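You operate a simulated robot arm through the tools that you are given. There is no shell and no other tool.

The job below is to be done with a simulated robot arm. You get a single attempt, and the scene is never put back.

Task
Close the green beaker with the gold ribbed lid in the small dark press.
Fine: seat the beaker, seat the lid, press the black stub handle down with fingers clear and raise it again.

Only the result counts: the job must be done as asked and must still hold three seconds after the hand-in. Knocking over, shifting, dropping, spilling or breaking anything else fails it. A push-on lid holds only when it is set on centred and level and pressed home; a screw cap is set on level and turned clockwise until tight.

Robot
A 6-joint arm with a two-finger gripper, fixed in place. Base frame: the origin is at the foot of the arm, x ahead of it, y to its left, z up. Lengths are in mm, angles in rad, forces in N, time in s.
Its first joint turns from -2.897 to 2.897 rad. Payload 2.45 kg.
The TCP is the grasp point between the finger pads, 20 mm short of the fingertips. In the tool frame z runs along the fingers and y along their closing line. The gripper opens to 140 mm. The gripper's body begins 168 mm behind the TCP.
Orientation is that of the tool frame in the base frame, as a unit quaternion [x, y, z, w]. With the fingers straight down and closing along the base's y, the tool's x points along the base's -x, its y along +y and its z along -z.

Tools
- The arm moves only by the tool apply_moves. Its argument "commands" is a list of rows, each an object (a shift or turn left out is 0, a gripper value left out holds the last) with "translation": the shift along the tool's x, y, z in units of 400 mm (1.0 is 400 mm), a list of three; "rotation": the turn, a rotation vector about the tool's x, y, z in units of 120 degrees (1.0 is 120 degrees), a list of three; "hand": the finger opening in mm, from 0 to 140. In form: [{"translation": [dx, dy, dz], "rotation": [ax, ay, az], "hand": hand}, ...]. A call has 1 to 20 rows; each row is the pose to reach, as a shift and turn from the pose commanded when the call began, along the tool's axes at that moment. A call with a number of a shift or a turn outside -1 to 1 is refused whole. Each row takes 0.2 s and may step no farther than 50 mm and 0.15 rad from the row before; otherwise, or with a gripper value out of range, the whole call is refused. Where a pose cannot be reached the arm comes as near as it can. A force on the tool above 70 N (or 10 N above the force at the start of the call, whichever is more), or a blocked arm, ends the call early, and 0.2 s more pass. Each finger travels about 45 mm/s and halts on what it meets, pressing with about 45 N; the grip force reading is that of the motor and also rises with nothing between the fingers. The clock runs only during rows and for 0.2 s after the last one: add rows that repeat a pose to give the fingers time. The reply holds the time, the measured pose of the TCP, the force on the tool along the base axes, the opening and the grip force, in the units named above and with some noise, with the torque about the TCP (base axes, N m) and any sound that the robot's microphone picked up, and new pictures: "pictures" is both (left out), scene, wrist or none.
- Cameras (640 x 400 px; columns grow to the right, rows downward): "scene" is fixed at [51.7, -500.1, 1611.7]; the picture's right is [0.57, -0.82, 0.00], its down [-0.36, -0.25, -0.90] and it looks along [0.74, 0.51, -0.44] (base axes); focal length 368 px, centre (320, 200). "wrist" rides on the gripper at [78, 11, -209] in the tool frame; the picture's right is [-0.14, 0.99, 0.00], its down [-0.92, -0.13, -0.37] and it looks along [-0.37, -0.05, 0.93] (tool axes); focal length 280 px, centre (320, 200). There is no depth. A picture from a camera that has moved, and an enlarged one, comes with that camera's place and axes in the base frame and with its lens.
- close_up(camera, box): a new picture of the part [left, top, right, bottom] of that camera's present view, enlarged. It takes no simulated time.
- hand_in(): hands the job in; it is judged then, once.

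Nothing tells you positions but the pictures and the camera data. Unless the task says otherwise, let go and move clear before handing in.

The tools are called by a JSON object that holds its "name" and its "arguments". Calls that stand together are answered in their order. apply_moves: Moves the arm, as the interface text tells. Its arguments: {"type":"object","properties":{"commands":{"type":"array","items":{"type":"object","properties":{"translation":{"type":"array","items":{"type":"number"}},"rotation":{"type":"array","items":{"type":"number"}},"hand":{"type":"number"}}}},"pictures":{"type":"string","enum":["both","scene","wrist","none"]}},"required":["commands"]} The other tools are called the same way: close_up (camera, box) takes an enlarged picture of a part of a camera's view; hand_in () hands the job in.

At the start:

```text
time_s: 0.0
tool_pos: [669.0, 179.2, 1348.1]
ee_rot: [0.0, 1.0, 0.0, 0.0]
wrist_force: [-0.3, 0.6, 0.6]
ft_torque: [0.0, -0.01, -0.02]
finger_gap: 139.9
gripper_force: 0.0
```

scene: 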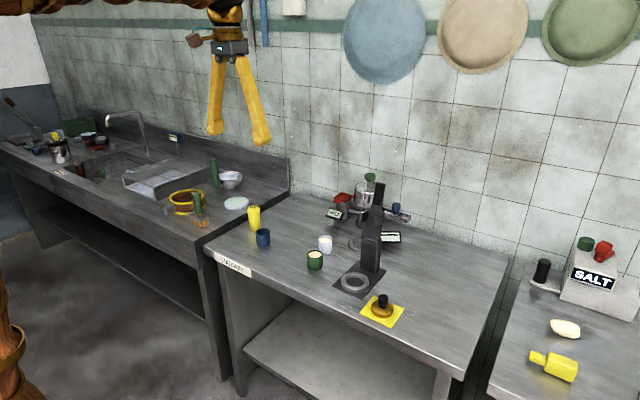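
wrist: 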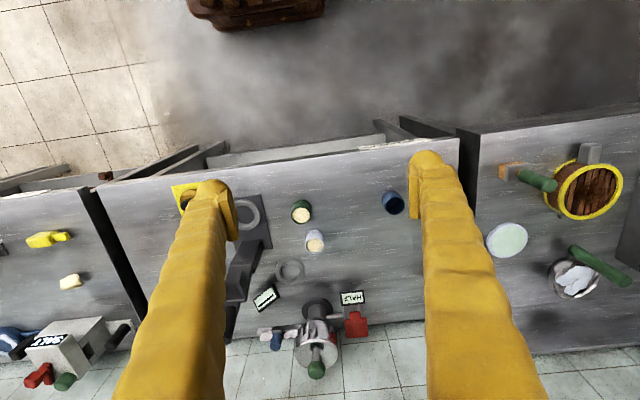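

I see a table with a green beaker, a white beaker, a dark press with a ring-shaped seat, and a gold lid on a yellow pad. I'll take enlarged pictures to locate them before moving.

{"name": "close_up", "arguments": {"camera": "scene", "box": [290, 170, 450, 330]}}

{"name": "close_up", "arguments": {"camera": "wrist", "box": [160, 160, 360, 340]}}

{"name": "close_up", "arguments": {"camera": "scene", "box": [220, 170, 420, 330]}}

```text
2.50 times, centred on (370, 250) of scene
camera zoom: at [51.7, -500.1, 1611.7], right [0.57, -0.82, 0.0], down [-0.36, -0.25, -0.9], along [0.74, 0.51, -0.44], focal length 921 px, centre (195, 75)
```

zoom: 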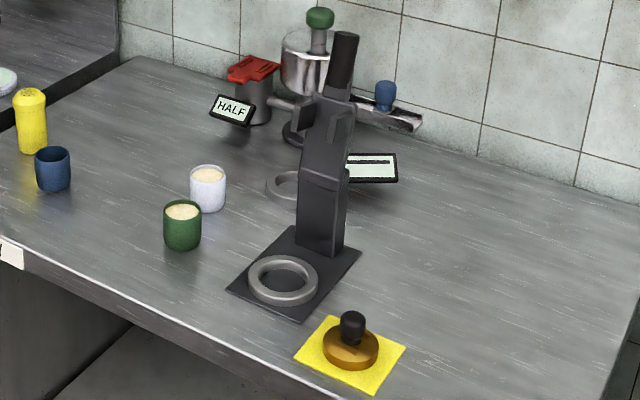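

```text
2.22 times, centred on (260, 250) of wrist
camera zoom: at [589.5, 188.4, 1556.2], right [0.14, 0.99, 0.0], down [0.92, -0.13, 0.37], along [0.37, -0.05, -0.93], focal length 623 px, centre (453, 89)
```

zoom: 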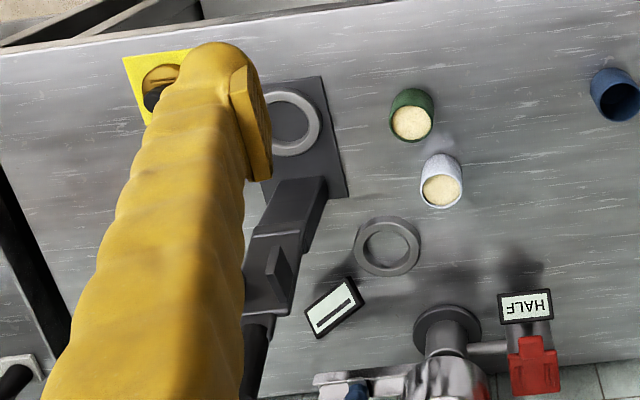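

```text
2.50 times, centred on (320, 250) of scene
camera zoom: at [51.7, -500.1, 1611.7], right [0.57, -0.82, 0.0], down [-0.36, -0.25, -0.9], along [0.74, 0.51, -0.44], focal length 921 px, centre (320, 75)
```

zoom: 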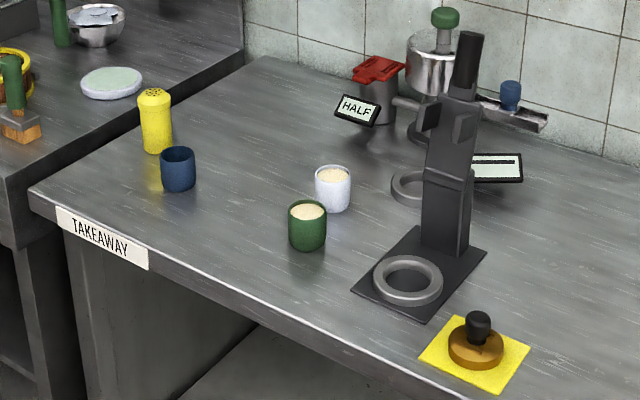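

I take the green beaker to be near (892, 98), with its top at about z = 890. I want closer pictures of the press, the lid and the beaker to get their shapes and the surface height.

{"name": "close_up", "arguments": {"camera": "scene", "box": [335, 175, 415, 225]}}

{"name": "close_up", "arguments": {"camera": "scene", "box": [330, 225, 410, 275]}}

{"name": "close_up", "arguments": {"camera": "scene", "box": [330, 260, 410, 330]}}

{"name": "close_up", "arguments": {"camera": "scene", "box": [295, 225, 345, 275]}}

{"name": "close_up", "arguments": {"camera": "wrist", "box": [160, 170, 320, 270]}}

```text
8.00 times, centred on (375, 200) of scene
camera zoom: at [51.7, -500.1, 1611.7], right [0.57, -0.82, 0.0], down [-0.36, -0.25, -0.9], along [0.74, 0.51, -0.44], focal length 2948 px, centre (-120, 200)
```

zoom: 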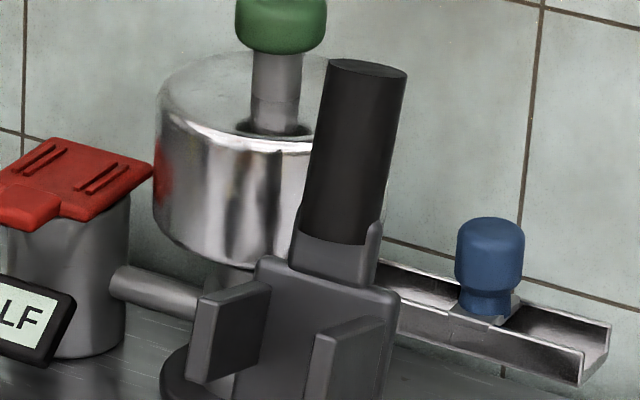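

```text
8.00 times, centred on (370, 250) of scene
camera zoom: at [51.7, -500.1, 1611.7], right [0.57, -0.82, 0.0], down [-0.36, -0.25, -0.9], along [0.74, 0.51, -0.44], focal length 2948 px, centre (-80, -200)
```

zoom: 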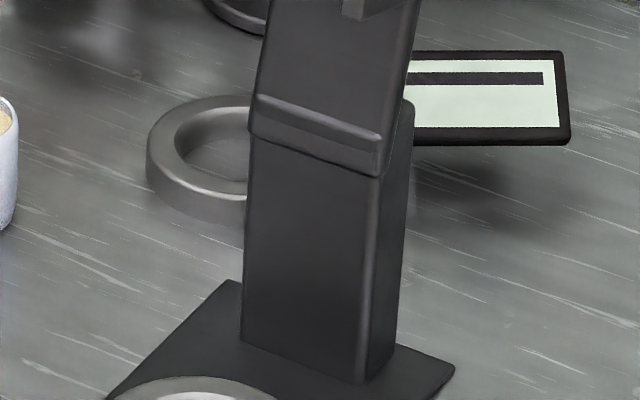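

```text
5.71 times, centred on (370, 295) of scene
camera zoom: at [51.7, -500.1, 1611.7], right [0.57, -0.82, 0.0], down [-0.36, -0.25, -0.9], along [0.74, 0.51, -0.44], focal length 2105 px, centre (34, -343)
```

zoom: 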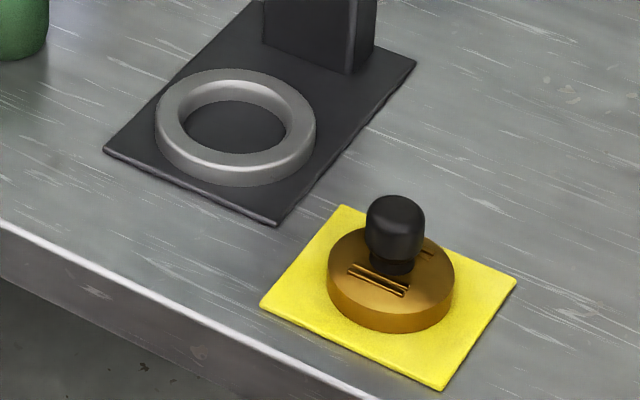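

```text
8.00 times, centred on (320, 250) of scene
camera zoom: at [51.7, -500.1, 1611.7], right [0.57, -0.82, 0.0], down [-0.36, -0.25, -0.9], along [0.74, 0.51, -0.44], focal length 2948 px, centre (320, -200)
```

zoom: 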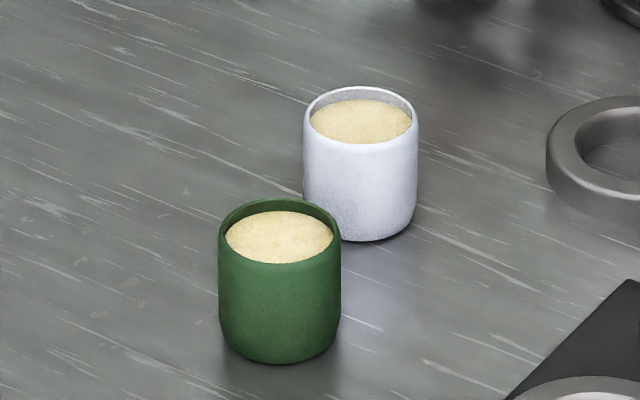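

```text
4.00 times, centred on (240, 220) of wrist
camera zoom: at [589.5, 188.4, 1556.2], right [0.14, 0.99, 0.0], down [0.92, -0.13, 0.37], along [0.37, -0.05, -0.93], focal length 1122 px, centre (640, 120)
```

zoom: 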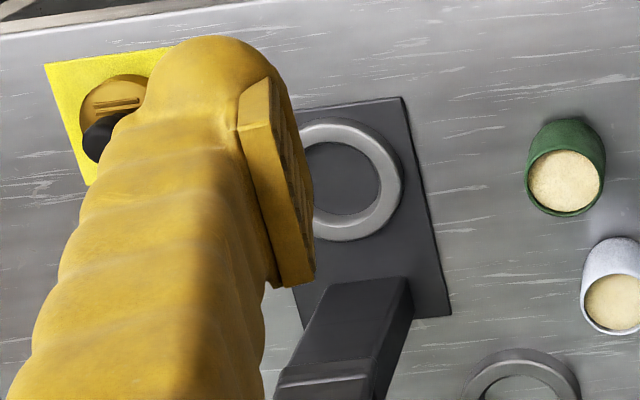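

I take the table top to be near z = 850, the green beaker near (888, 98), the press seat near (882, -59) with its column behind at x ≈ 975, and the lid near (808, -188). I'll move to a lower viewpoint to measure these more accurately.

{"name": "apply_moves", "arguments": {"commands": [{"translation": [-0.05, -0.05, 0.08]}, {"translation": [-0.1, -0.1, 0.16]}, {"translation": [-0.16, -0.16, 0.23]}, {"translation": [-0.22, -0.22, 0.3]}, {"translation": [-0.27, -0.27, 0.38]}, {"translation": [-0.33, -0.33, 0.46]}, {"translation": [-0.38, -0.36, 0.54]}, {"translation": [-0.4275, -0.398, 0.62]}, {"translation": [-0.4275, -0.398, 0.67]}, {"translation": [-0.4275, -0.398, 0.67]}]}}

```text
time_s: 2.2
tool_pos: [840.3, 17.9, 1080.0]
ee_rot: [0.0, 1.0, 0.0, 0.0]
wrist_force: [-0.7, -1.2, 0.3]
ft_torque: [0.03, 0.0, 0.03]
finger_gap: 140.1
gripper_force: 0.0
camera wrist: at [761.1, 28.8, 1288.4], right [0.14, 0.99, 0.0], down [0.92, -0.13, 0.37], along [0.37, -0.05, -0.93], focal length 280 px, centre (320, 200)
```

scene: 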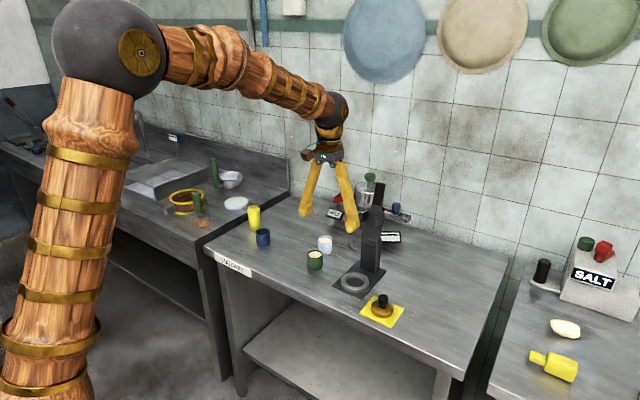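
wrist: 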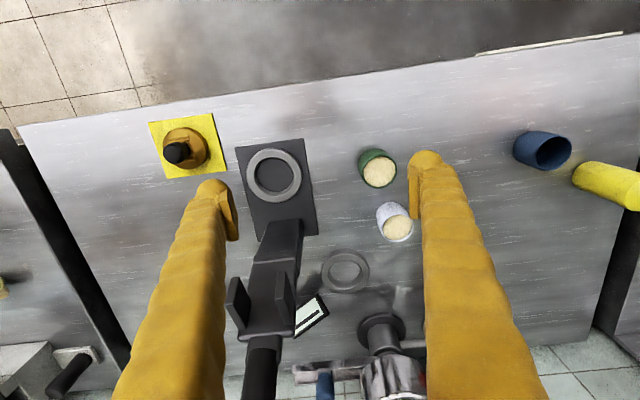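

From here the lid, the press seat and the beakers are all clearly visible. I'll enlarge each to measure it.

{"name": "close_up", "arguments": {"camera": "wrist", "box": [140, 100, 320, 212]}}

{"name": "close_up", "arguments": {"camera": "wrist", "box": [340, 130, 436, 250]}}

{"name": "close_up", "arguments": {"camera": "wrist", "box": [210, 200, 350, 400]}}

{"name": "close_up", "arguments": {"camera": "wrist", "box": [140, 110, 240, 190]}}

{"name": "close_up", "arguments": {"camera": "scene", "box": [290, 140, 370, 240]}}

```text
3.56 times, centred on (230, 156) of wrist
camera zoom: at [761.1, 28.8, 1288.4], right [0.14, 0.99, 0.0], down [0.92, -0.13, 0.37], along [0.37, -0.05, -0.93], focal length 997 px, centre (640, 356)
```

zoom: 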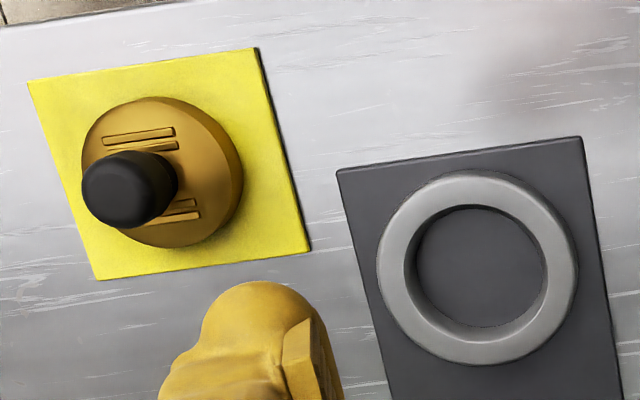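

```text
3.33 times, centred on (388, 190) of wrist
camera zoom: at [761.1, 28.8, 1288.4], right [0.14, 0.99, 0.0], down [0.92, -0.13, 0.37], along [0.37, -0.05, -0.93], focal length 935 px, centre (93, 233)
```

zoom: 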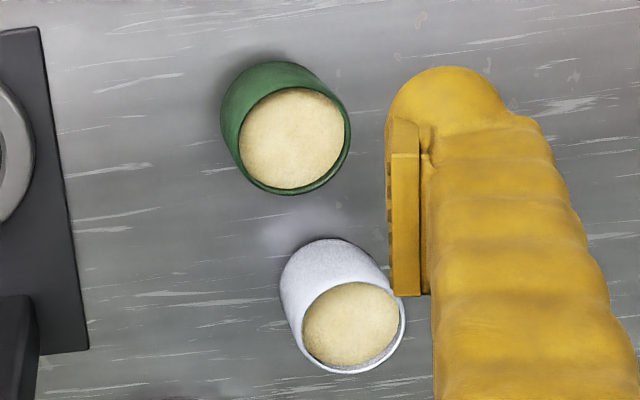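

```text
2.00 times, centred on (280, 300) of wrist
camera zoom: at [761.1, 28.8, 1288.4], right [0.14, 0.99, 0.0], down [0.92, -0.13, 0.37], along [0.37, -0.05, -0.93], focal length 561 px, centre (400, 0)
```

zoom: 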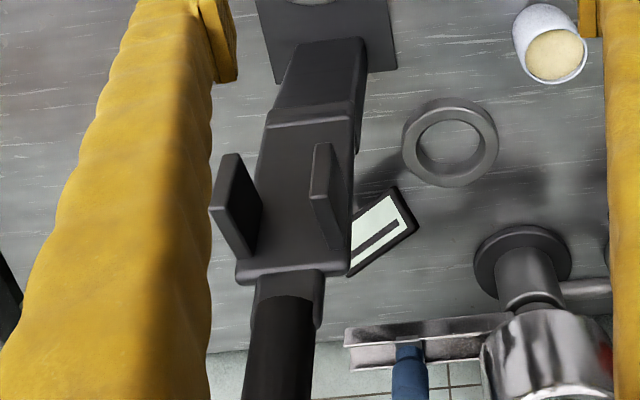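

```text
5.00 times, centred on (190, 150) of wrist
camera zoom: at [761.1, 28.8, 1288.4], right [0.14, 0.99, 0.0], down [0.92, -0.13, 0.37], along [0.37, -0.05, -0.93], focal length 1402 px, centre (970, 450)
```

zoom: 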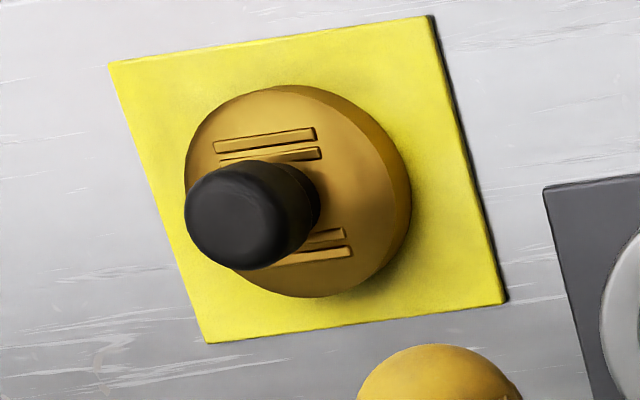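

```text
4.00 times, centred on (330, 190) of scene
camera zoom: at [51.7, -500.1, 1611.7], right [0.57, -0.82, 0.0], down [-0.36, -0.25, -0.9], along [0.74, 0.51, -0.44], focal length 1474 px, centre (280, 240)
```

zoom: 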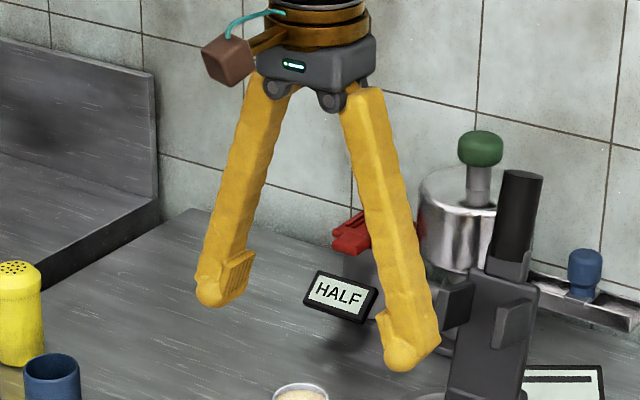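

The beaker rim is near (885, 99, 901) with a diameter of about 51, the table is at about 849, the seat ring centre is near (876, -60), and the lid is near (817, -188). Next I hover above the beaker for a close check before gripping.

{"name": "apply_moves", "arguments": {"commands": [{"translation": [-0.02, 0.04, 0.05], "hand": 100}, {"translation": [-0.04, 0.08, 0.1], "hand": 90}, {"translation": [-0.06, 0.12, 0.15], "hand": 84}, {"translation": [-0.09, 0.16, 0.2], "hand": 84}, {"translation": [-0.115, 0.2025, 0.25], "hand": 84}, {"translation": [-0.115, 0.2025, 0.275], "hand": 84}, {"translation": [-0.115, 0.2025, 0.275], "hand": 84}]}}

```text
time_s: 3.8
tool_pos: [886.3, 100.5, 968.9]
ee_rot: [0.0, 1.0, 0.0, 0.001]
wrist_force: [-0.1, -0.2, 0.6]
ft_torque: [0.0, 0.01, 0.01]
finger_gap: 84.0
gripper_force: 0.0
camera wrist: at [806.8, 110.7, 1177.9], right [0.14, 0.99, 0.0], down [0.92, -0.13, 0.37], along [0.37, -0.05, -0.93], focal length 280 px, centre (320, 200)
```

scene: 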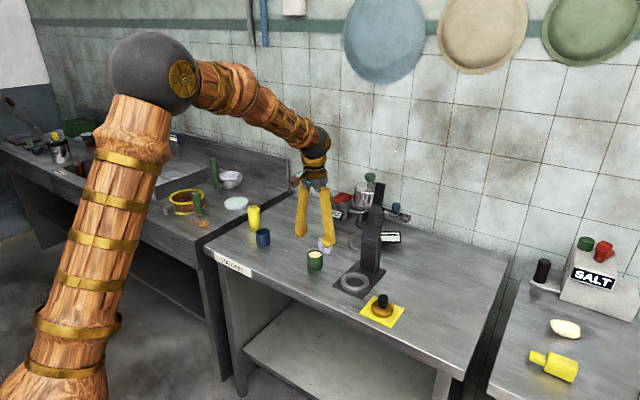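
wrist: 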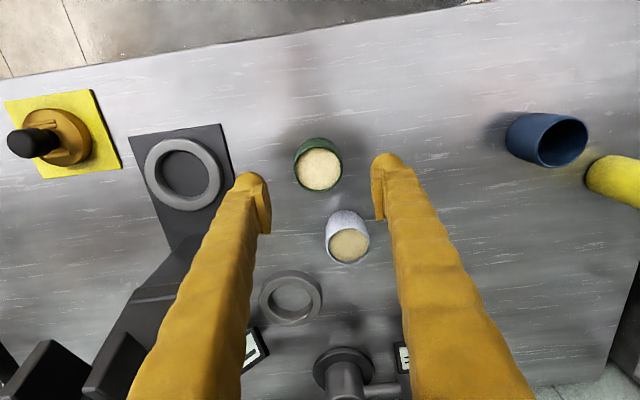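

{"name": "close_up", "arguments": {"camera": "wrist", "box": [270, 110, 390, 210]}}

{"name": "close_up", "arguments": {"camera": "wrist", "box": [120, 110, 240, 230]}}

{"name": "close_up", "arguments": {"camera": "wrist", "box": [0, 80, 130, 190]}}

{"name": "close_up", "arguments": {"camera": "scene", "box": [280, 180, 380, 280]}}

```text
4.00 times, centred on (330, 160) of wrist
camera zoom: at [806.8, 110.7, 1177.9], right [0.14, 0.99, 0.0], down [0.92, -0.13, 0.37], along [0.37, -0.05, -0.93], focal length 1122 px, centre (280, 360)
```

zoom: 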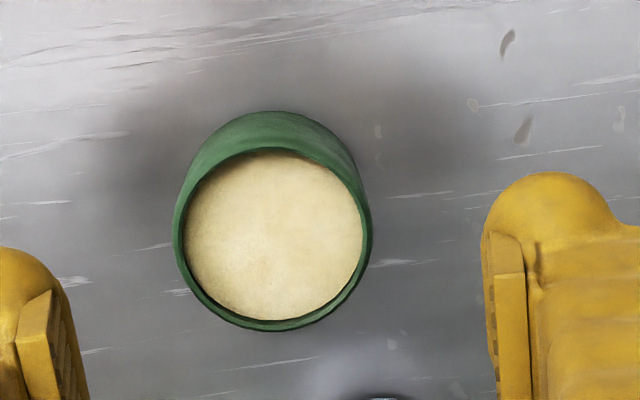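

```text
3.33 times, centred on (180, 170) of wrist
camera zoom: at [806.8, 110.7, 1177.9], right [0.14, 0.99, 0.0], down [0.92, -0.13, 0.37], along [0.37, -0.05, -0.93], focal length 935 px, centre (787, 300)
```

zoom: 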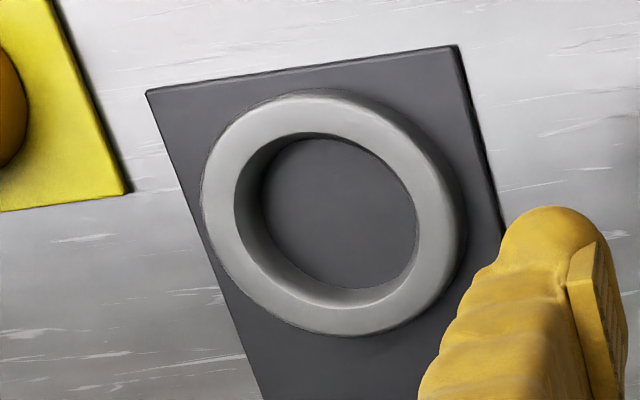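

```text
3.64 times, centred on (65, 135) of wrist
camera zoom: at [806.8, 110.7, 1177.9], right [0.14, 0.99, 0.0], down [0.92, -0.13, 0.37], along [0.37, -0.05, -0.93], focal length 1020 px, centre (1247, 436)
```

zoom: 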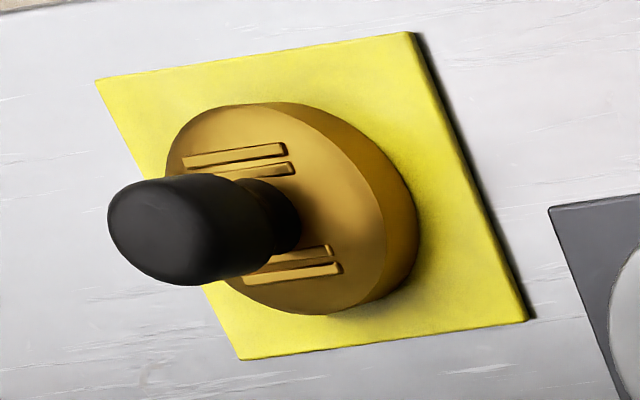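

```text
4.00 times, centred on (330, 230) of scene
camera zoom: at [51.7, -500.1, 1611.7], right [0.57, -0.82, 0.0], down [-0.36, -0.25, -0.9], along [0.74, 0.51, -0.44], focal length 1474 px, centre (280, 80)
```

zoom: 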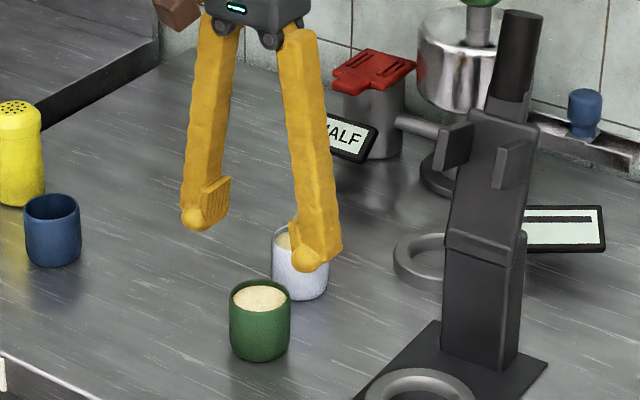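

The rim is centred near (884, 98), almost directly under the gripper. I'll straighten the small offset, go down around the beaker, and close.

{"name": "apply_moves", "arguments": {"commands": [{"translation": [0.00375, -0.004, 0.04], "hand": 84}, {"translation": [0.00375, -0.004, 0.09], "hand": 84}, {"translation": [0.00375, -0.004, 0.14], "hand": 84}, {"translation": [0.00375, -0.004, 0.18], "hand": 84}, {"translation": [0.00375, -0.004, 0.2025], "hand": 84}, {"translation": [0.00375, -0.004, 0.2025], "hand": 84}]}}

```text
time_s: 5.2
tool_pos: [884.1, 99.2, 889.1]
ee_rot: [0.0, 1.0, 0.0, 0.0]
wrist_force: [-0.1, -0.2, 1.0]
ft_torque: [0.03, -0.04, 0.02]
finger_gap: 84.2
gripper_force: 0.0
camera wrist: at [805.1, 108.6, 1097.0], right [0.14, 0.99, 0.0], down [0.92, -0.13, 0.37], along [0.37, -0.05, -0.93], focal length 280 px, centre (320, 200)
```

scene: 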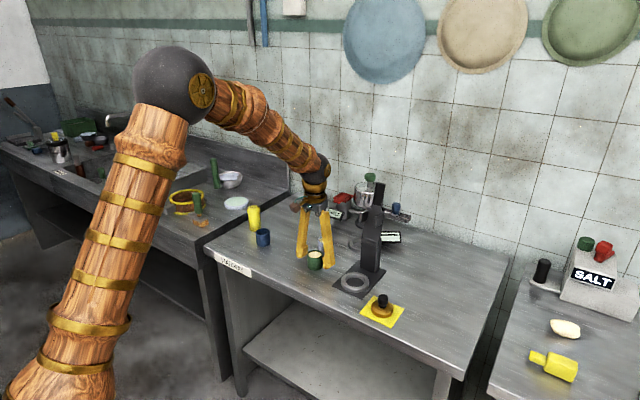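
wrist: 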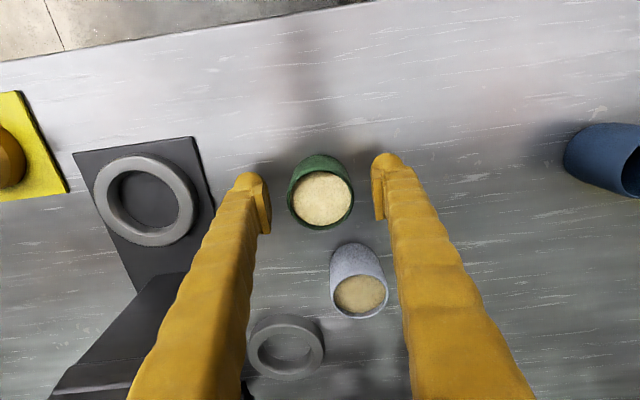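

{"name": "close_up", "arguments": {"camera": "scene", "box": [285, 220, 345, 280]}}

{"name": "close_up", "arguments": {"camera": "wrist", "box": [220, 130, 420, 250]}}

{"name": "close_up", "arguments": {"camera": "wrist", "box": [60, 120, 240, 260]}}

```text
6.67 times, centred on (315, 250) of scene
camera zoom: at [51.7, -500.1, 1611.7], right [0.57, -0.82, 0.0], down [-0.36, -0.25, -0.9], along [0.74, 0.51, -0.44], focal length 2456 px, centre (353, -133)
```

zoom: 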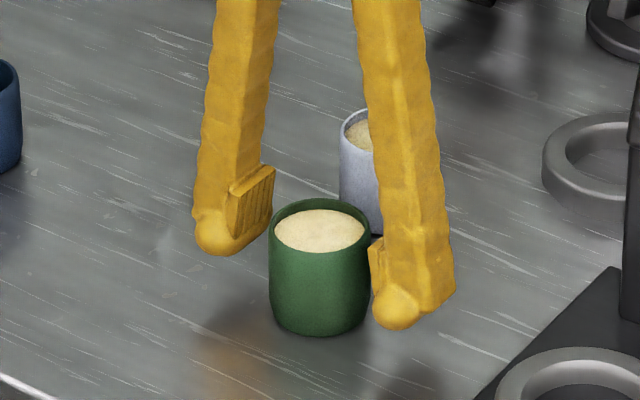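

```text
3.20 times, centred on (320, 190) of wrist
camera zoom: at [805.1, 108.6, 1097.0], right [0.14, 0.99, 0.0], down [0.92, -0.13, 0.37], along [0.37, -0.05, -0.93], focal length 897 px, centre (320, 232)
```

zoom: 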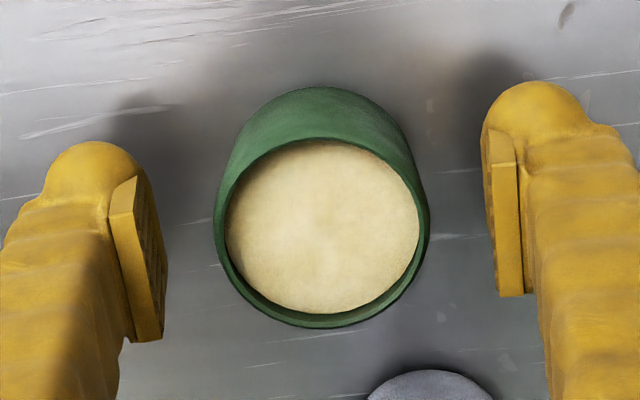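

```text
2.86 times, centred on (150, 190) of wrist
camera zoom: at [805.1, 108.6, 1097.0], right [0.14, 0.99, 0.0], down [0.92, -0.13, 0.37], along [0.37, -0.05, -0.93], focal length 801 px, centre (806, 229)
```

zoom: 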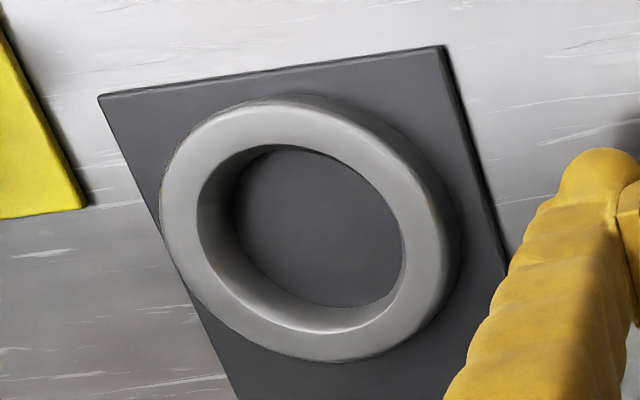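

The fingers straddle the green beaker evenly. I'll close the grip.

{"name": "apply_moves", "arguments": {"commands": [{"translation": [0, 0, 0], "hand": 60}, {"translation": [0, 0, 0], "hand": 40}, {"translation": [0, 0, 0], "hand": 40}, {"translation": [0, 0, 0], "hand": 40}, {"translation": [0, 0, 0], "hand": 40}]}}

```text
time_s: 6.4
tool_pos: [884.8, 99.4, 888.7]
ee_rot: [0.0, 1.0, 0.0, -0.001]
wrist_force: [-0.1, 0.2, 0.3]
ft_torque: [0.0, -0.04, -0.02]
finger_gap: 50.0
gripper_force: 44.9
camera wrist: at [805.1, 108.6, 1097.1], right [0.14, 0.99, 0.0], down [0.92, -0.13, 0.37], along [0.37, -0.05, -0.93], focal length 280 px, centre (320, 200)
```

scene: 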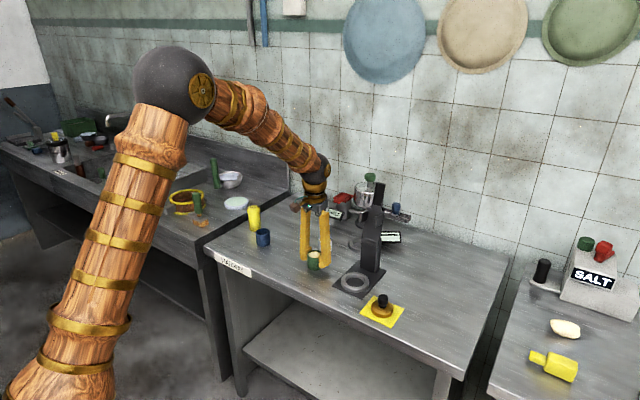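
wrist: 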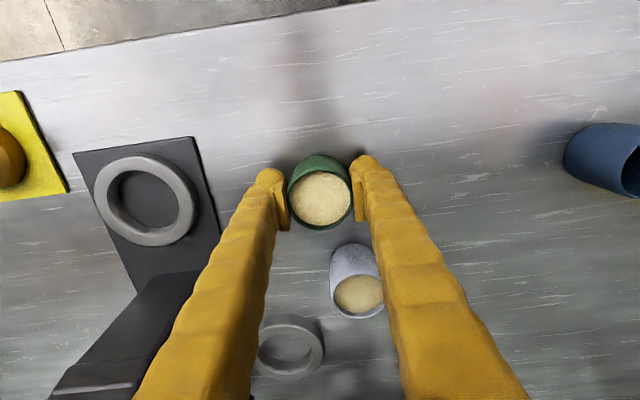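

The beaker is held (opening 50.0). The seat centre works out to about (877.5, -60.5), with the ring top near z = 867. I'll lift straight up 55 mm and carry it over slowly, stopping short of the ring to check.

{"name": "apply_moves", "arguments": {"commands": [{"translation": [0, 0, -0.015]}, {"translation": [0, 0, -0.045]}, {"translation": [0, 0, -0.08]}, {"translation": [0, 0, -0.115]}, {"translation": [0, 0, -0.138]}, {"translation": [0, 0, -0.145]}, {"translation": [0, 0, -0.145]}]}}

{"name": "apply_moves", "arguments": {"commands": [{"translation": [0.001, -0.015, 0]}, {"translation": [0.002, -0.045, 0]}, {"translation": [0.004, -0.09, 0]}, {"translation": [0.006, -0.135, 0]}, {"translation": [0.008, -0.18, 0]}, {"translation": [0.01, -0.225, 0]}, {"translation": [0.012, -0.27, 0]}, {"translation": [0.014, -0.315, 0]}, {"translation": [0.015, -0.35, 0]}, {"translation": [0.016, -0.38, 0]}, {"translation": [0.016, -0.3955, 0]}, {"translation": [0.016, -0.3955, 0]}]}}

```text
time_s: 8.0
tool_pos: [885.3, 98.7, 946.6]
ee_rot: [0.0, 1.0, 0.0, 0.0]
wrist_force: [-0.7, -0.3, -0.9]
ft_torque: [0.01, 0.01, 0.0]
finger_gap: 39.8
gripper_force: 0.1
camera wrist: at [805.0, 108.4, 1155.4], right [0.14, 0.99, 0.0], down [0.92, -0.13, 0.37], along [0.37, -0.05, -0.93], focal length 280 px, centre (320, 200)
```

scene: 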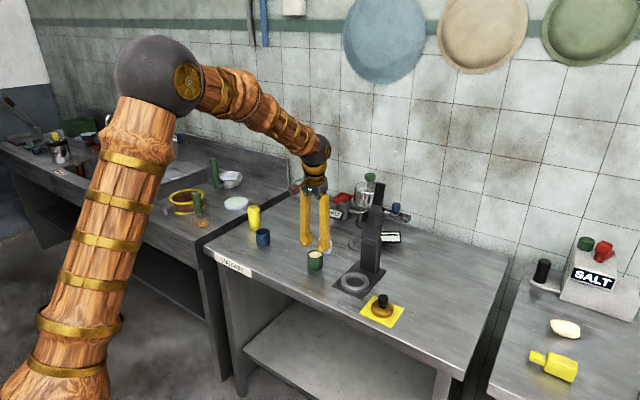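
wrist: 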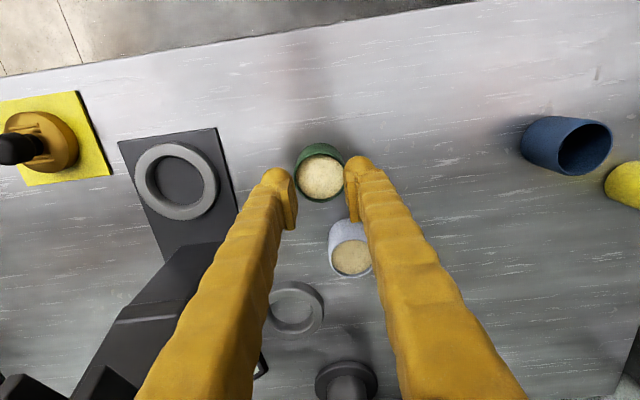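

```text
time_s: 10.6
tool_pos: [877.9, -59.7, 945.7]
ee_rot: [-0.001, 1.0, 0.0, 0.0]
wrist_force: [0.0, 0.1, 0.8]
ft_torque: [0.0, 0.01, -0.01]
finger_gap: 40.1
gripper_force: 0.0
camera wrist: at [798.7, -49.9, 1155.0], right [0.14, 0.99, 0.0], down [0.92, -0.13, 0.37], along [0.37, -0.05, -0.93], focal length 280 px, centre (320, 200)
```

scene: 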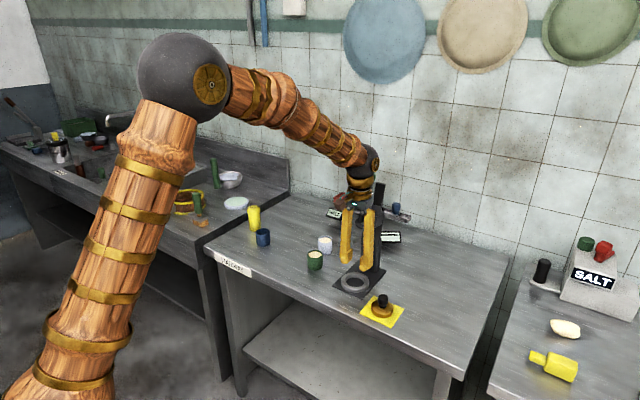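
wrist: 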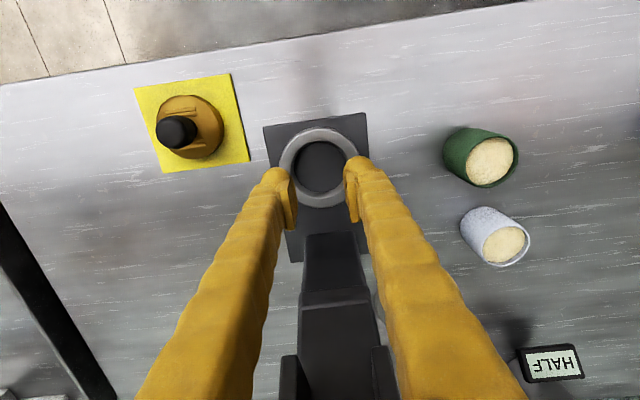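

The beaker slipped out of the fingers during the lift: the gap fell to 40 and the beaker is still standing by the white one. I'll check its position and uprightness before trying again.

{"name": "close_up", "arguments": {"camera": "scene", "box": [290, 225, 350, 275]}}

{"name": "close_up", "arguments": {"camera": "wrist", "box": [420, 110, 560, 210]}}

{"name": "close_up", "arguments": {"camera": "wrist", "box": [250, 100, 390, 220]}}

{"name": "close_up", "arguments": {"camera": "wrist", "box": [120, 60, 260, 180]}}

{"name": "close_up", "arguments": {"camera": "scene", "box": [330, 170, 420, 300]}}

```text
8.00 times, centred on (320, 250) of scene
camera zoom: at [51.7, -500.1, 1611.7], right [0.57, -0.82, 0.0], down [-0.36, -0.25, -0.9], along [0.74, 0.51, -0.44], focal length 2948 px, centre (320, -200)
```

zoom: 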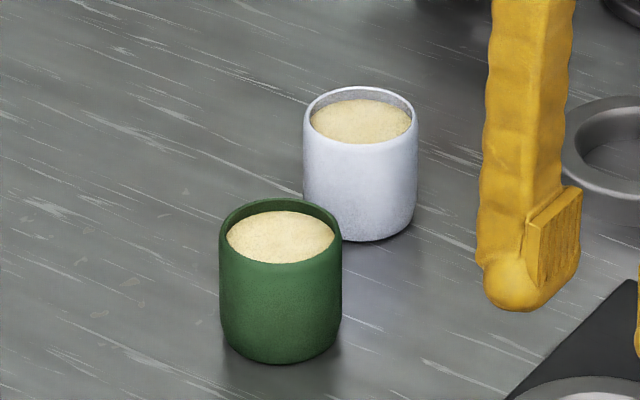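

```text
4.00 times, centred on (490, 160) of wrist
camera zoom: at [798.7, -49.9, 1155.0], right [0.14, 0.99, 0.0], down [0.92, -0.13, 0.37], along [0.37, -0.05, -0.93], focal length 1122 px, centre (-360, 360)
```

zoom: 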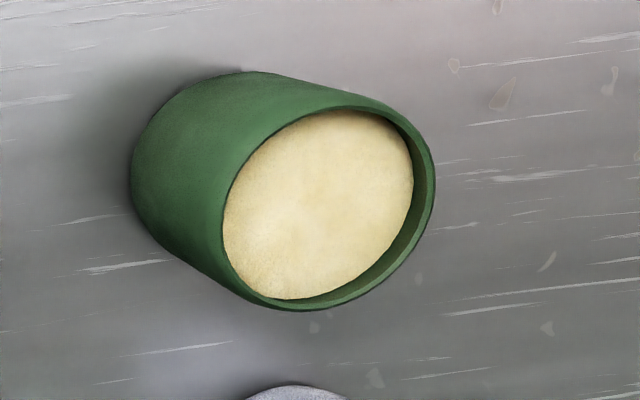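

```text
3.33 times, centred on (320, 160) of wrist
camera zoom: at [798.7, -49.9, 1155.0], right [0.14, 0.99, 0.0], down [0.92, -0.13, 0.37], along [0.37, -0.05, -0.93], focal length 935 px, centre (320, 333)
```

zoom: 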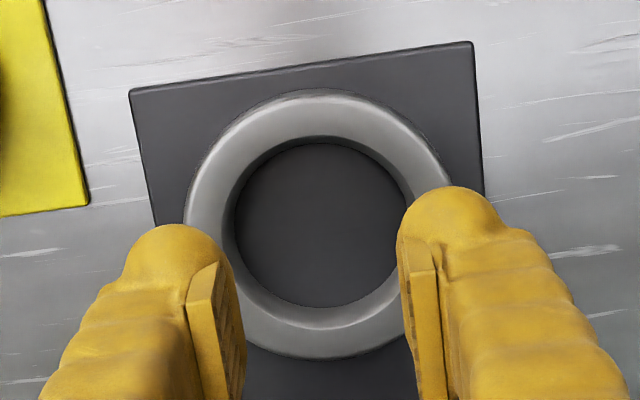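

```text
3.33 times, centred on (190, 120) of wrist
camera zoom: at [798.7, -49.9, 1155.0], right [0.14, 0.99, 0.0], down [0.92, -0.13, 0.37], along [0.37, -0.05, -0.93], focal length 935 px, centre (753, 467)
```

zoom: 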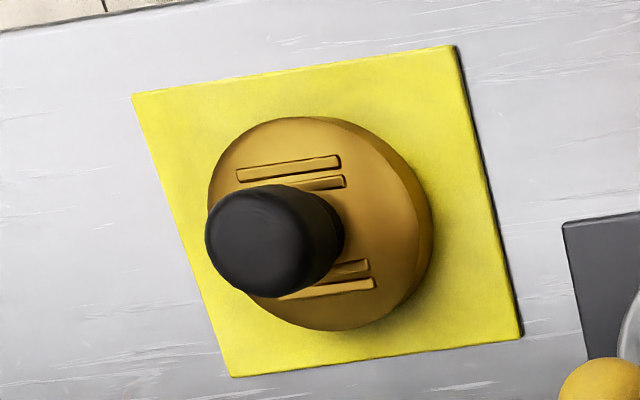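

```text
3.08 times, centred on (375, 235) of scene
camera zoom: at [51.7, -500.1, 1611.7], right [0.57, -0.82, 0.0], down [-0.36, -0.25, -0.9], along [0.74, 0.51, -0.44], focal length 1134 px, centre (151, 92)
```

zoom: 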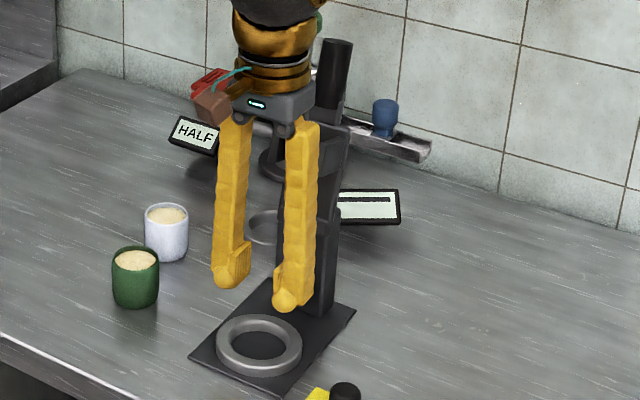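

The green beaker is still upright in its original spot, with nothing disturbed. I'll open, go back to it, grip again, and this time test with a tiny lift before carrying it.

{"name": "apply_moves", "arguments": {"commands": [{"translation": [0, 0.04, 0], "hand": 60}, {"translation": [-0.002, 0.12, 0], "hand": 84}, {"translation": [-0.006, 0.22, 0], "hand": 84}, {"translation": [-0.012, 0.32, 0], "hand": 84}, {"translation": [-0.016, 0.38, 0], "hand": 84}, {"translation": [-0.016, 0.3955, 0], "hand": 84}, {"translation": [-0.016, 0.3955, 0.04], "hand": 84}, {"translation": [-0.016, 0.3955, 0.09], "hand": 84}, {"translation": [-0.016, 0.3955, 0.13], "hand": 84}, {"translation": [-0.016, 0.3955, 0.15], "hand": 84}, {"translation": [-0.016, 0.3955, 0.15], "hand": 84}]}}

```text
time_s: 13.0
tool_pos: [884.2, 99.2, 886.5]
ee_rot: [0.0, 1.0, -0.001, 0.001]
wrist_force: [-0.2, 0.2, 0.1]
ft_torque: [-0.04, 0.0, -0.05]
finger_gap: 84.1
gripper_force: 0.1
camera wrist: at [805.0, 108.5, 1095.2], right [0.14, 0.99, 0.0], down [0.92, -0.13, 0.37], along [0.37, -0.05, -0.93], focal length 280 px, centre (320, 200)
```

scene: 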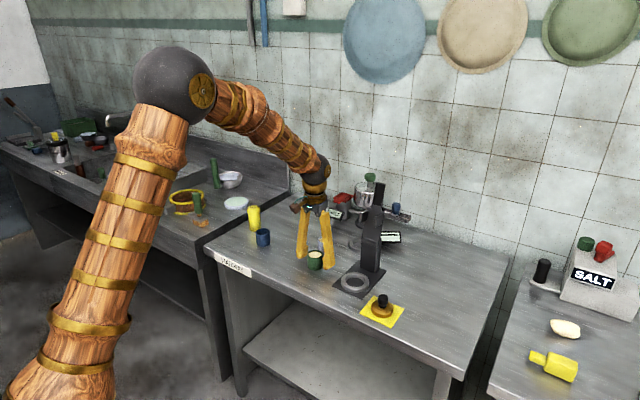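
wrist: 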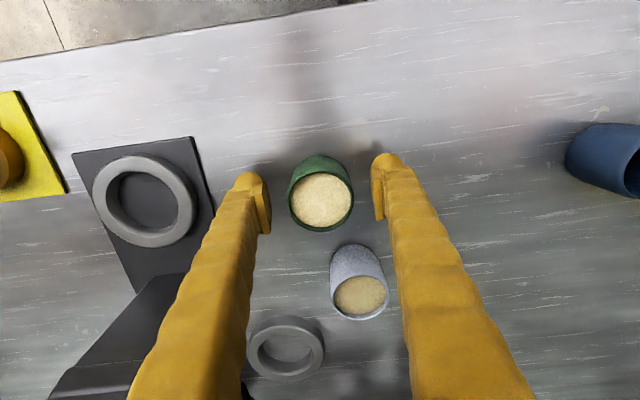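

{"name": "apply_moves", "arguments": {"commands": [{"translation": [0, 0, 0], "hand": 60}, {"translation": [0, 0, 0], "hand": 30}, {"translation": [0, 0, 0], "hand": 0}, {"translation": [0, 0, 0], "hand": 0}, {"translation": [0, 0, 0], "hand": 0}, {"translation": [0, 0, 0], "hand": 0}, {"translation": [0, 0, 0], "hand": 0}, {"translation": [0, 0, 0], "hand": 0}], "pictures": "none"}}

```text
time_s: 14.8
tool_pos: [884.3, 98.0, 886.8]
ee_rot: [0.0, 1.0, 0.0, -0.001]
wrist_force: [0.4, -0.7, -0.1]
ft_torque: [-0.05, -0.01, 0.01]
finger_gap: 49.9
gripper_force: 44.2
```

The grip has closed on the beaker at 49.9 mm. Now a slow 3 mm test lift, watching the gap and the force.

{"name": "apply_moves", "arguments": {"commands": [{"translation": [0, 0, -0.0025]}, {"translation": [0, 0, -0.005]}, {"translation": [0, 0, -0.0075]}]}}

```text
time_s: 15.6
tool_pos: [885.0, 99.0, 888.3]
ee_rot: [0.0, 1.0, 0.0, 0.0]
wrist_force: [0.2, 0.1, -1.2]
ft_torque: [-0.03, -0.01, -0.03]
finger_gap: 50.2
gripper_force: 44.9
camera wrist: at [805.1, 108.5, 1098.5], right [0.14, 0.99, 0.0], down [0.92, -0.13, 0.37], along [0.37, -0.05, -0.93], focal length 280 px, centre (320, 200)
```

scene: 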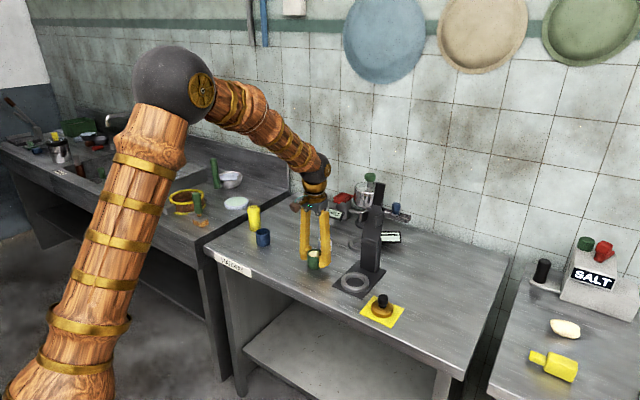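
wrist: 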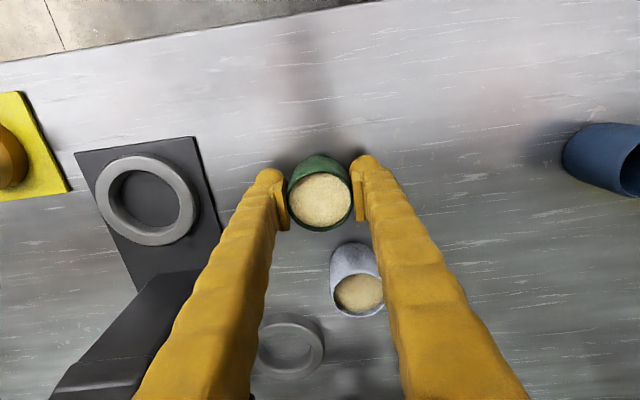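

{"name": "close_up", "arguments": {"camera": "wrist", "box": [220, 130, 420, 250]}}

{"name": "close_up", "arguments": {"camera": "scene", "box": [285, 225, 345, 275]}}

```text
3.20 times, centred on (320, 190) of wrist
camera zoom: at [805.1, 108.5, 1098.5], right [0.14, 0.99, 0.0], down [0.92, -0.13, 0.37], along [0.37, -0.05, -0.93], focal length 897 px, centre (320, 232)
```

zoom: 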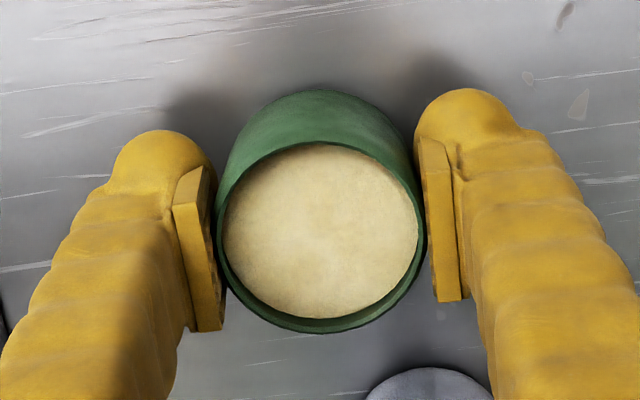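

```text
8.00 times, centred on (315, 250) of scene
camera zoom: at [51.7, -500.1, 1611.7], right [0.57, -0.82, 0.0], down [-0.36, -0.25, -0.9], along [0.74, 0.51, -0.44], focal length 2948 px, centre (360, -200)
```

zoom: 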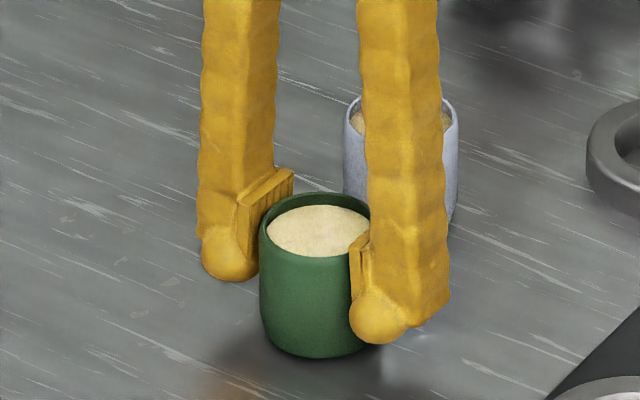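

The beaker has risen about 3 mm with the fingers, so this grip holds. I'll continue lifting gently and check the gap again.

{"name": "apply_moves", "arguments": {"commands": [{"translation": [0, 0, -0.01], "hand": 0}, {"translation": [0, 0, -0.02], "hand": 0}, {"translation": [0, 0, -0.03], "hand": 0}], "pictures": "none"}}

```text
time_s: 16.4
tool_pos: [884.1, 98.5, 901.3]
ee_rot: [-0.001, 1.0, -0.001, 0.0]
wrist_force: [0.1, -0.4, -2.1]
ft_torque: [0.02, -0.04, -0.01]
finger_gap: 50.0
gripper_force: 44.7
```

{"name": "apply_moves", "arguments": {"commands": [{"translation": [0, 0, -0.015], "hand": 0}, {"translation": [0, 0, -0.03], "hand": 0}, {"translation": [0, 0, -0.045], "hand": 0}, {"translation": [0, 0, -0.055], "hand": 0}, {"translation": [0, 0, -0.06], "hand": 0}]}}

```text
time_s: 17.6
tool_pos: [884.9, 98.6, 925.9]
ee_rot: [-0.001, 1.0, -0.001, 0.0]
wrist_force: [0.4, -0.1, -1.5]
ft_torque: [0.0, 0.01, -0.01]
finger_gap: 49.9
gripper_force: 44.2
camera wrist: at [805.1, 108.7, 1134.5], right [0.14, 0.99, 0.0], down [0.92, -0.13, 0.37], along [0.37, -0.05, -0.93], focal length 280 px, centre (320, 200)
```

scene: 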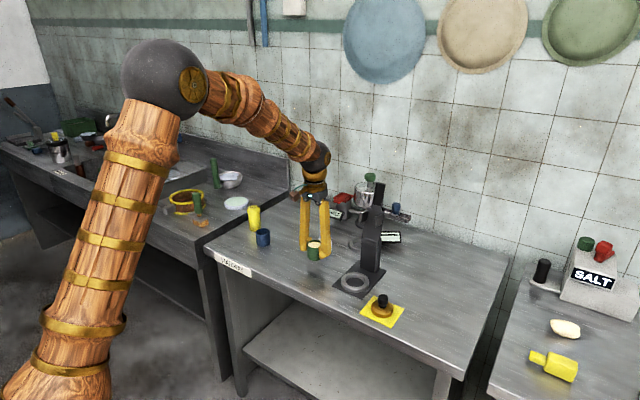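
wrist: 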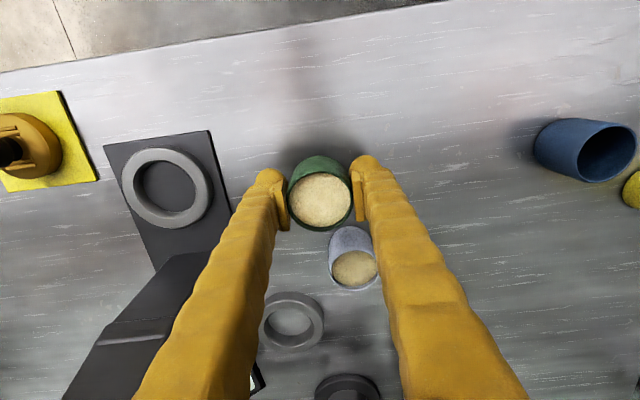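

The grip is stable with the beaker about 39 mm up. I'll carry it slowly across to above the seat ring.

{"name": "apply_moves", "arguments": {"commands": [{"translation": [0.001, -0.01, 0], "hand": 0}, {"translation": [0.002, -0.03, 0], "hand": 0}, {"translation": [0.003, -0.06, 0], "hand": 0}, {"translation": [0.004, -0.095, 0], "hand": 0}, {"translation": [0.005, -0.13, 0], "hand": 0}, {"translation": [0.006, -0.165, 0], "hand": 0}, {"translation": [0.007, -0.2, 0], "hand": 0}, {"translation": [0.008, -0.235, 0], "hand": 0}, {"translation": [0.009, -0.27, 0], "hand": 0}, {"translation": [0.01, -0.305, 0], "hand": 0}, {"translation": [0.011, -0.34, 0], "hand": 0}, {"translation": [0.012, -0.37, 0], "hand": 0}, {"translation": [0.013, -0.39, 0], "hand": 0}, {"translation": [0.01375, -0.398, 0], "hand": 0}, {"translation": [0.01375, -0.398, 0], "hand": 0}]}}

```text
time_s: 20.8
tool_pos: [878.2, -59.8, 925.2]
ee_rot: [-0.001, 1.0, 0.0, 0.0]
wrist_force: [0.3, -0.4, -0.9]
ft_torque: [0.03, 0.01, -0.02]
finger_gap: 49.9
gripper_force: 45.3
camera wrist: at [799.4, -50.2, 1134.0], right [0.14, 0.99, 0.0], down [0.92, -0.13, 0.37], along [0.37, -0.05, -0.93], focal length 280 px, centre (320, 200)
```

scene: 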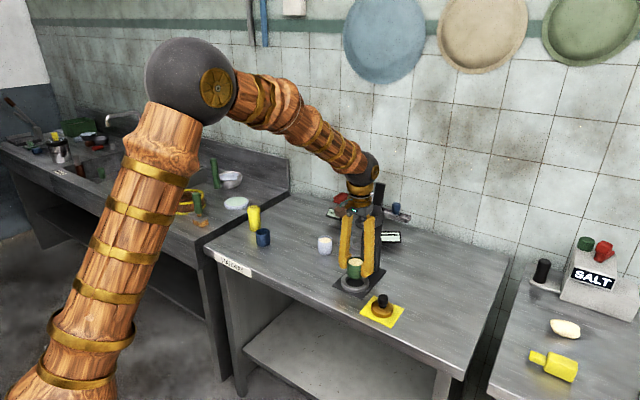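
wrist: 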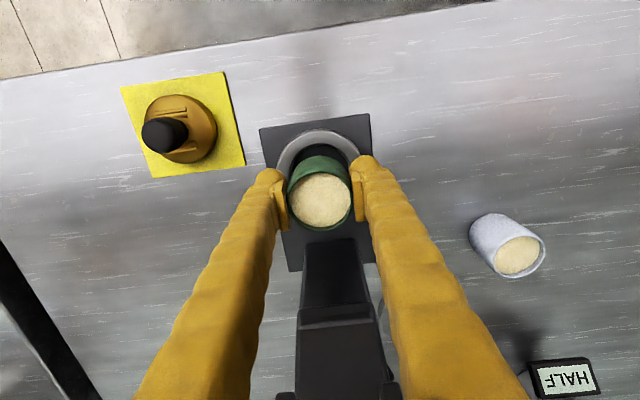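

{"name": "close_up", "arguments": {"camera": "wrist", "box": [240, 100, 400, 280]}}

{"name": "close_up", "arguments": {"camera": "scene", "box": [320, 240, 400, 310]}}

{"name": "close_up", "arguments": {"camera": "scene", "box": [310, 150, 430, 290]}}

```text
2.22 times, centred on (320, 190) of wrist
camera zoom: at [799.4, -50.2, 1134.0], right [0.14, 0.99, 0.0], down [0.92, -0.13, 0.37], along [0.37, -0.05, -0.93], focal length 623 px, centre (320, 222)
```

zoom: 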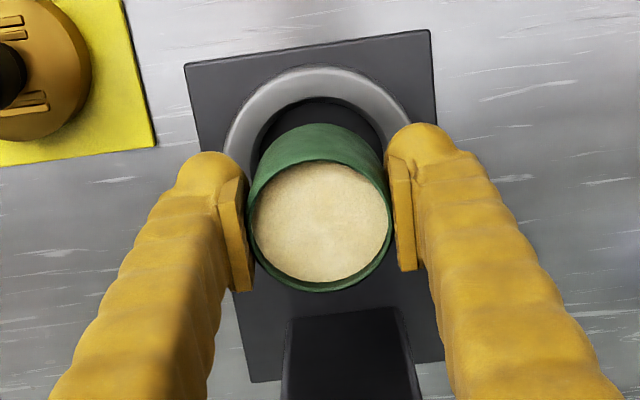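

```text
5.71 times, centred on (360, 275) of scene
camera zoom: at [51.7, -500.1, 1611.7], right [0.57, -0.82, 0.0], down [-0.36, -0.25, -0.9], along [0.74, 0.51, -0.44], focal length 2105 px, centre (91, -229)
```

zoom: 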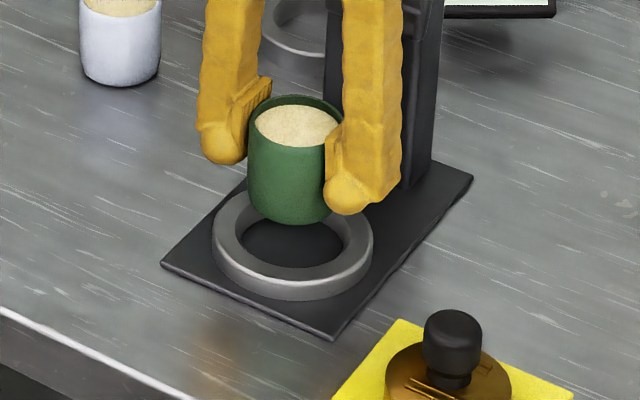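

```text
2.86 times, centred on (370, 220) of scene
camera zoom: at [51.7, -500.1, 1611.7], right [0.57, -0.82, 0.0], down [-0.36, -0.25, -0.9], along [0.74, 0.51, -0.44], focal length 1053 px, centre (177, 143)
```

zoom: 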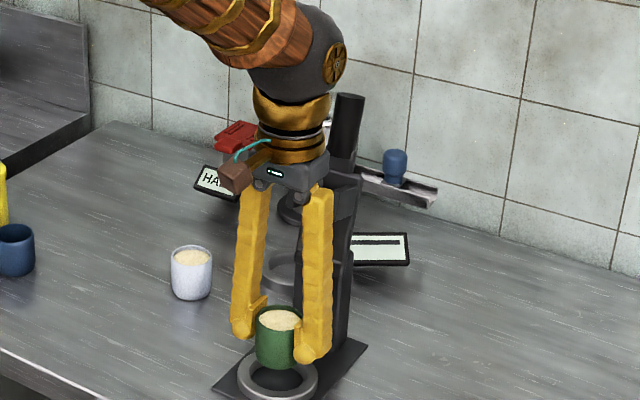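

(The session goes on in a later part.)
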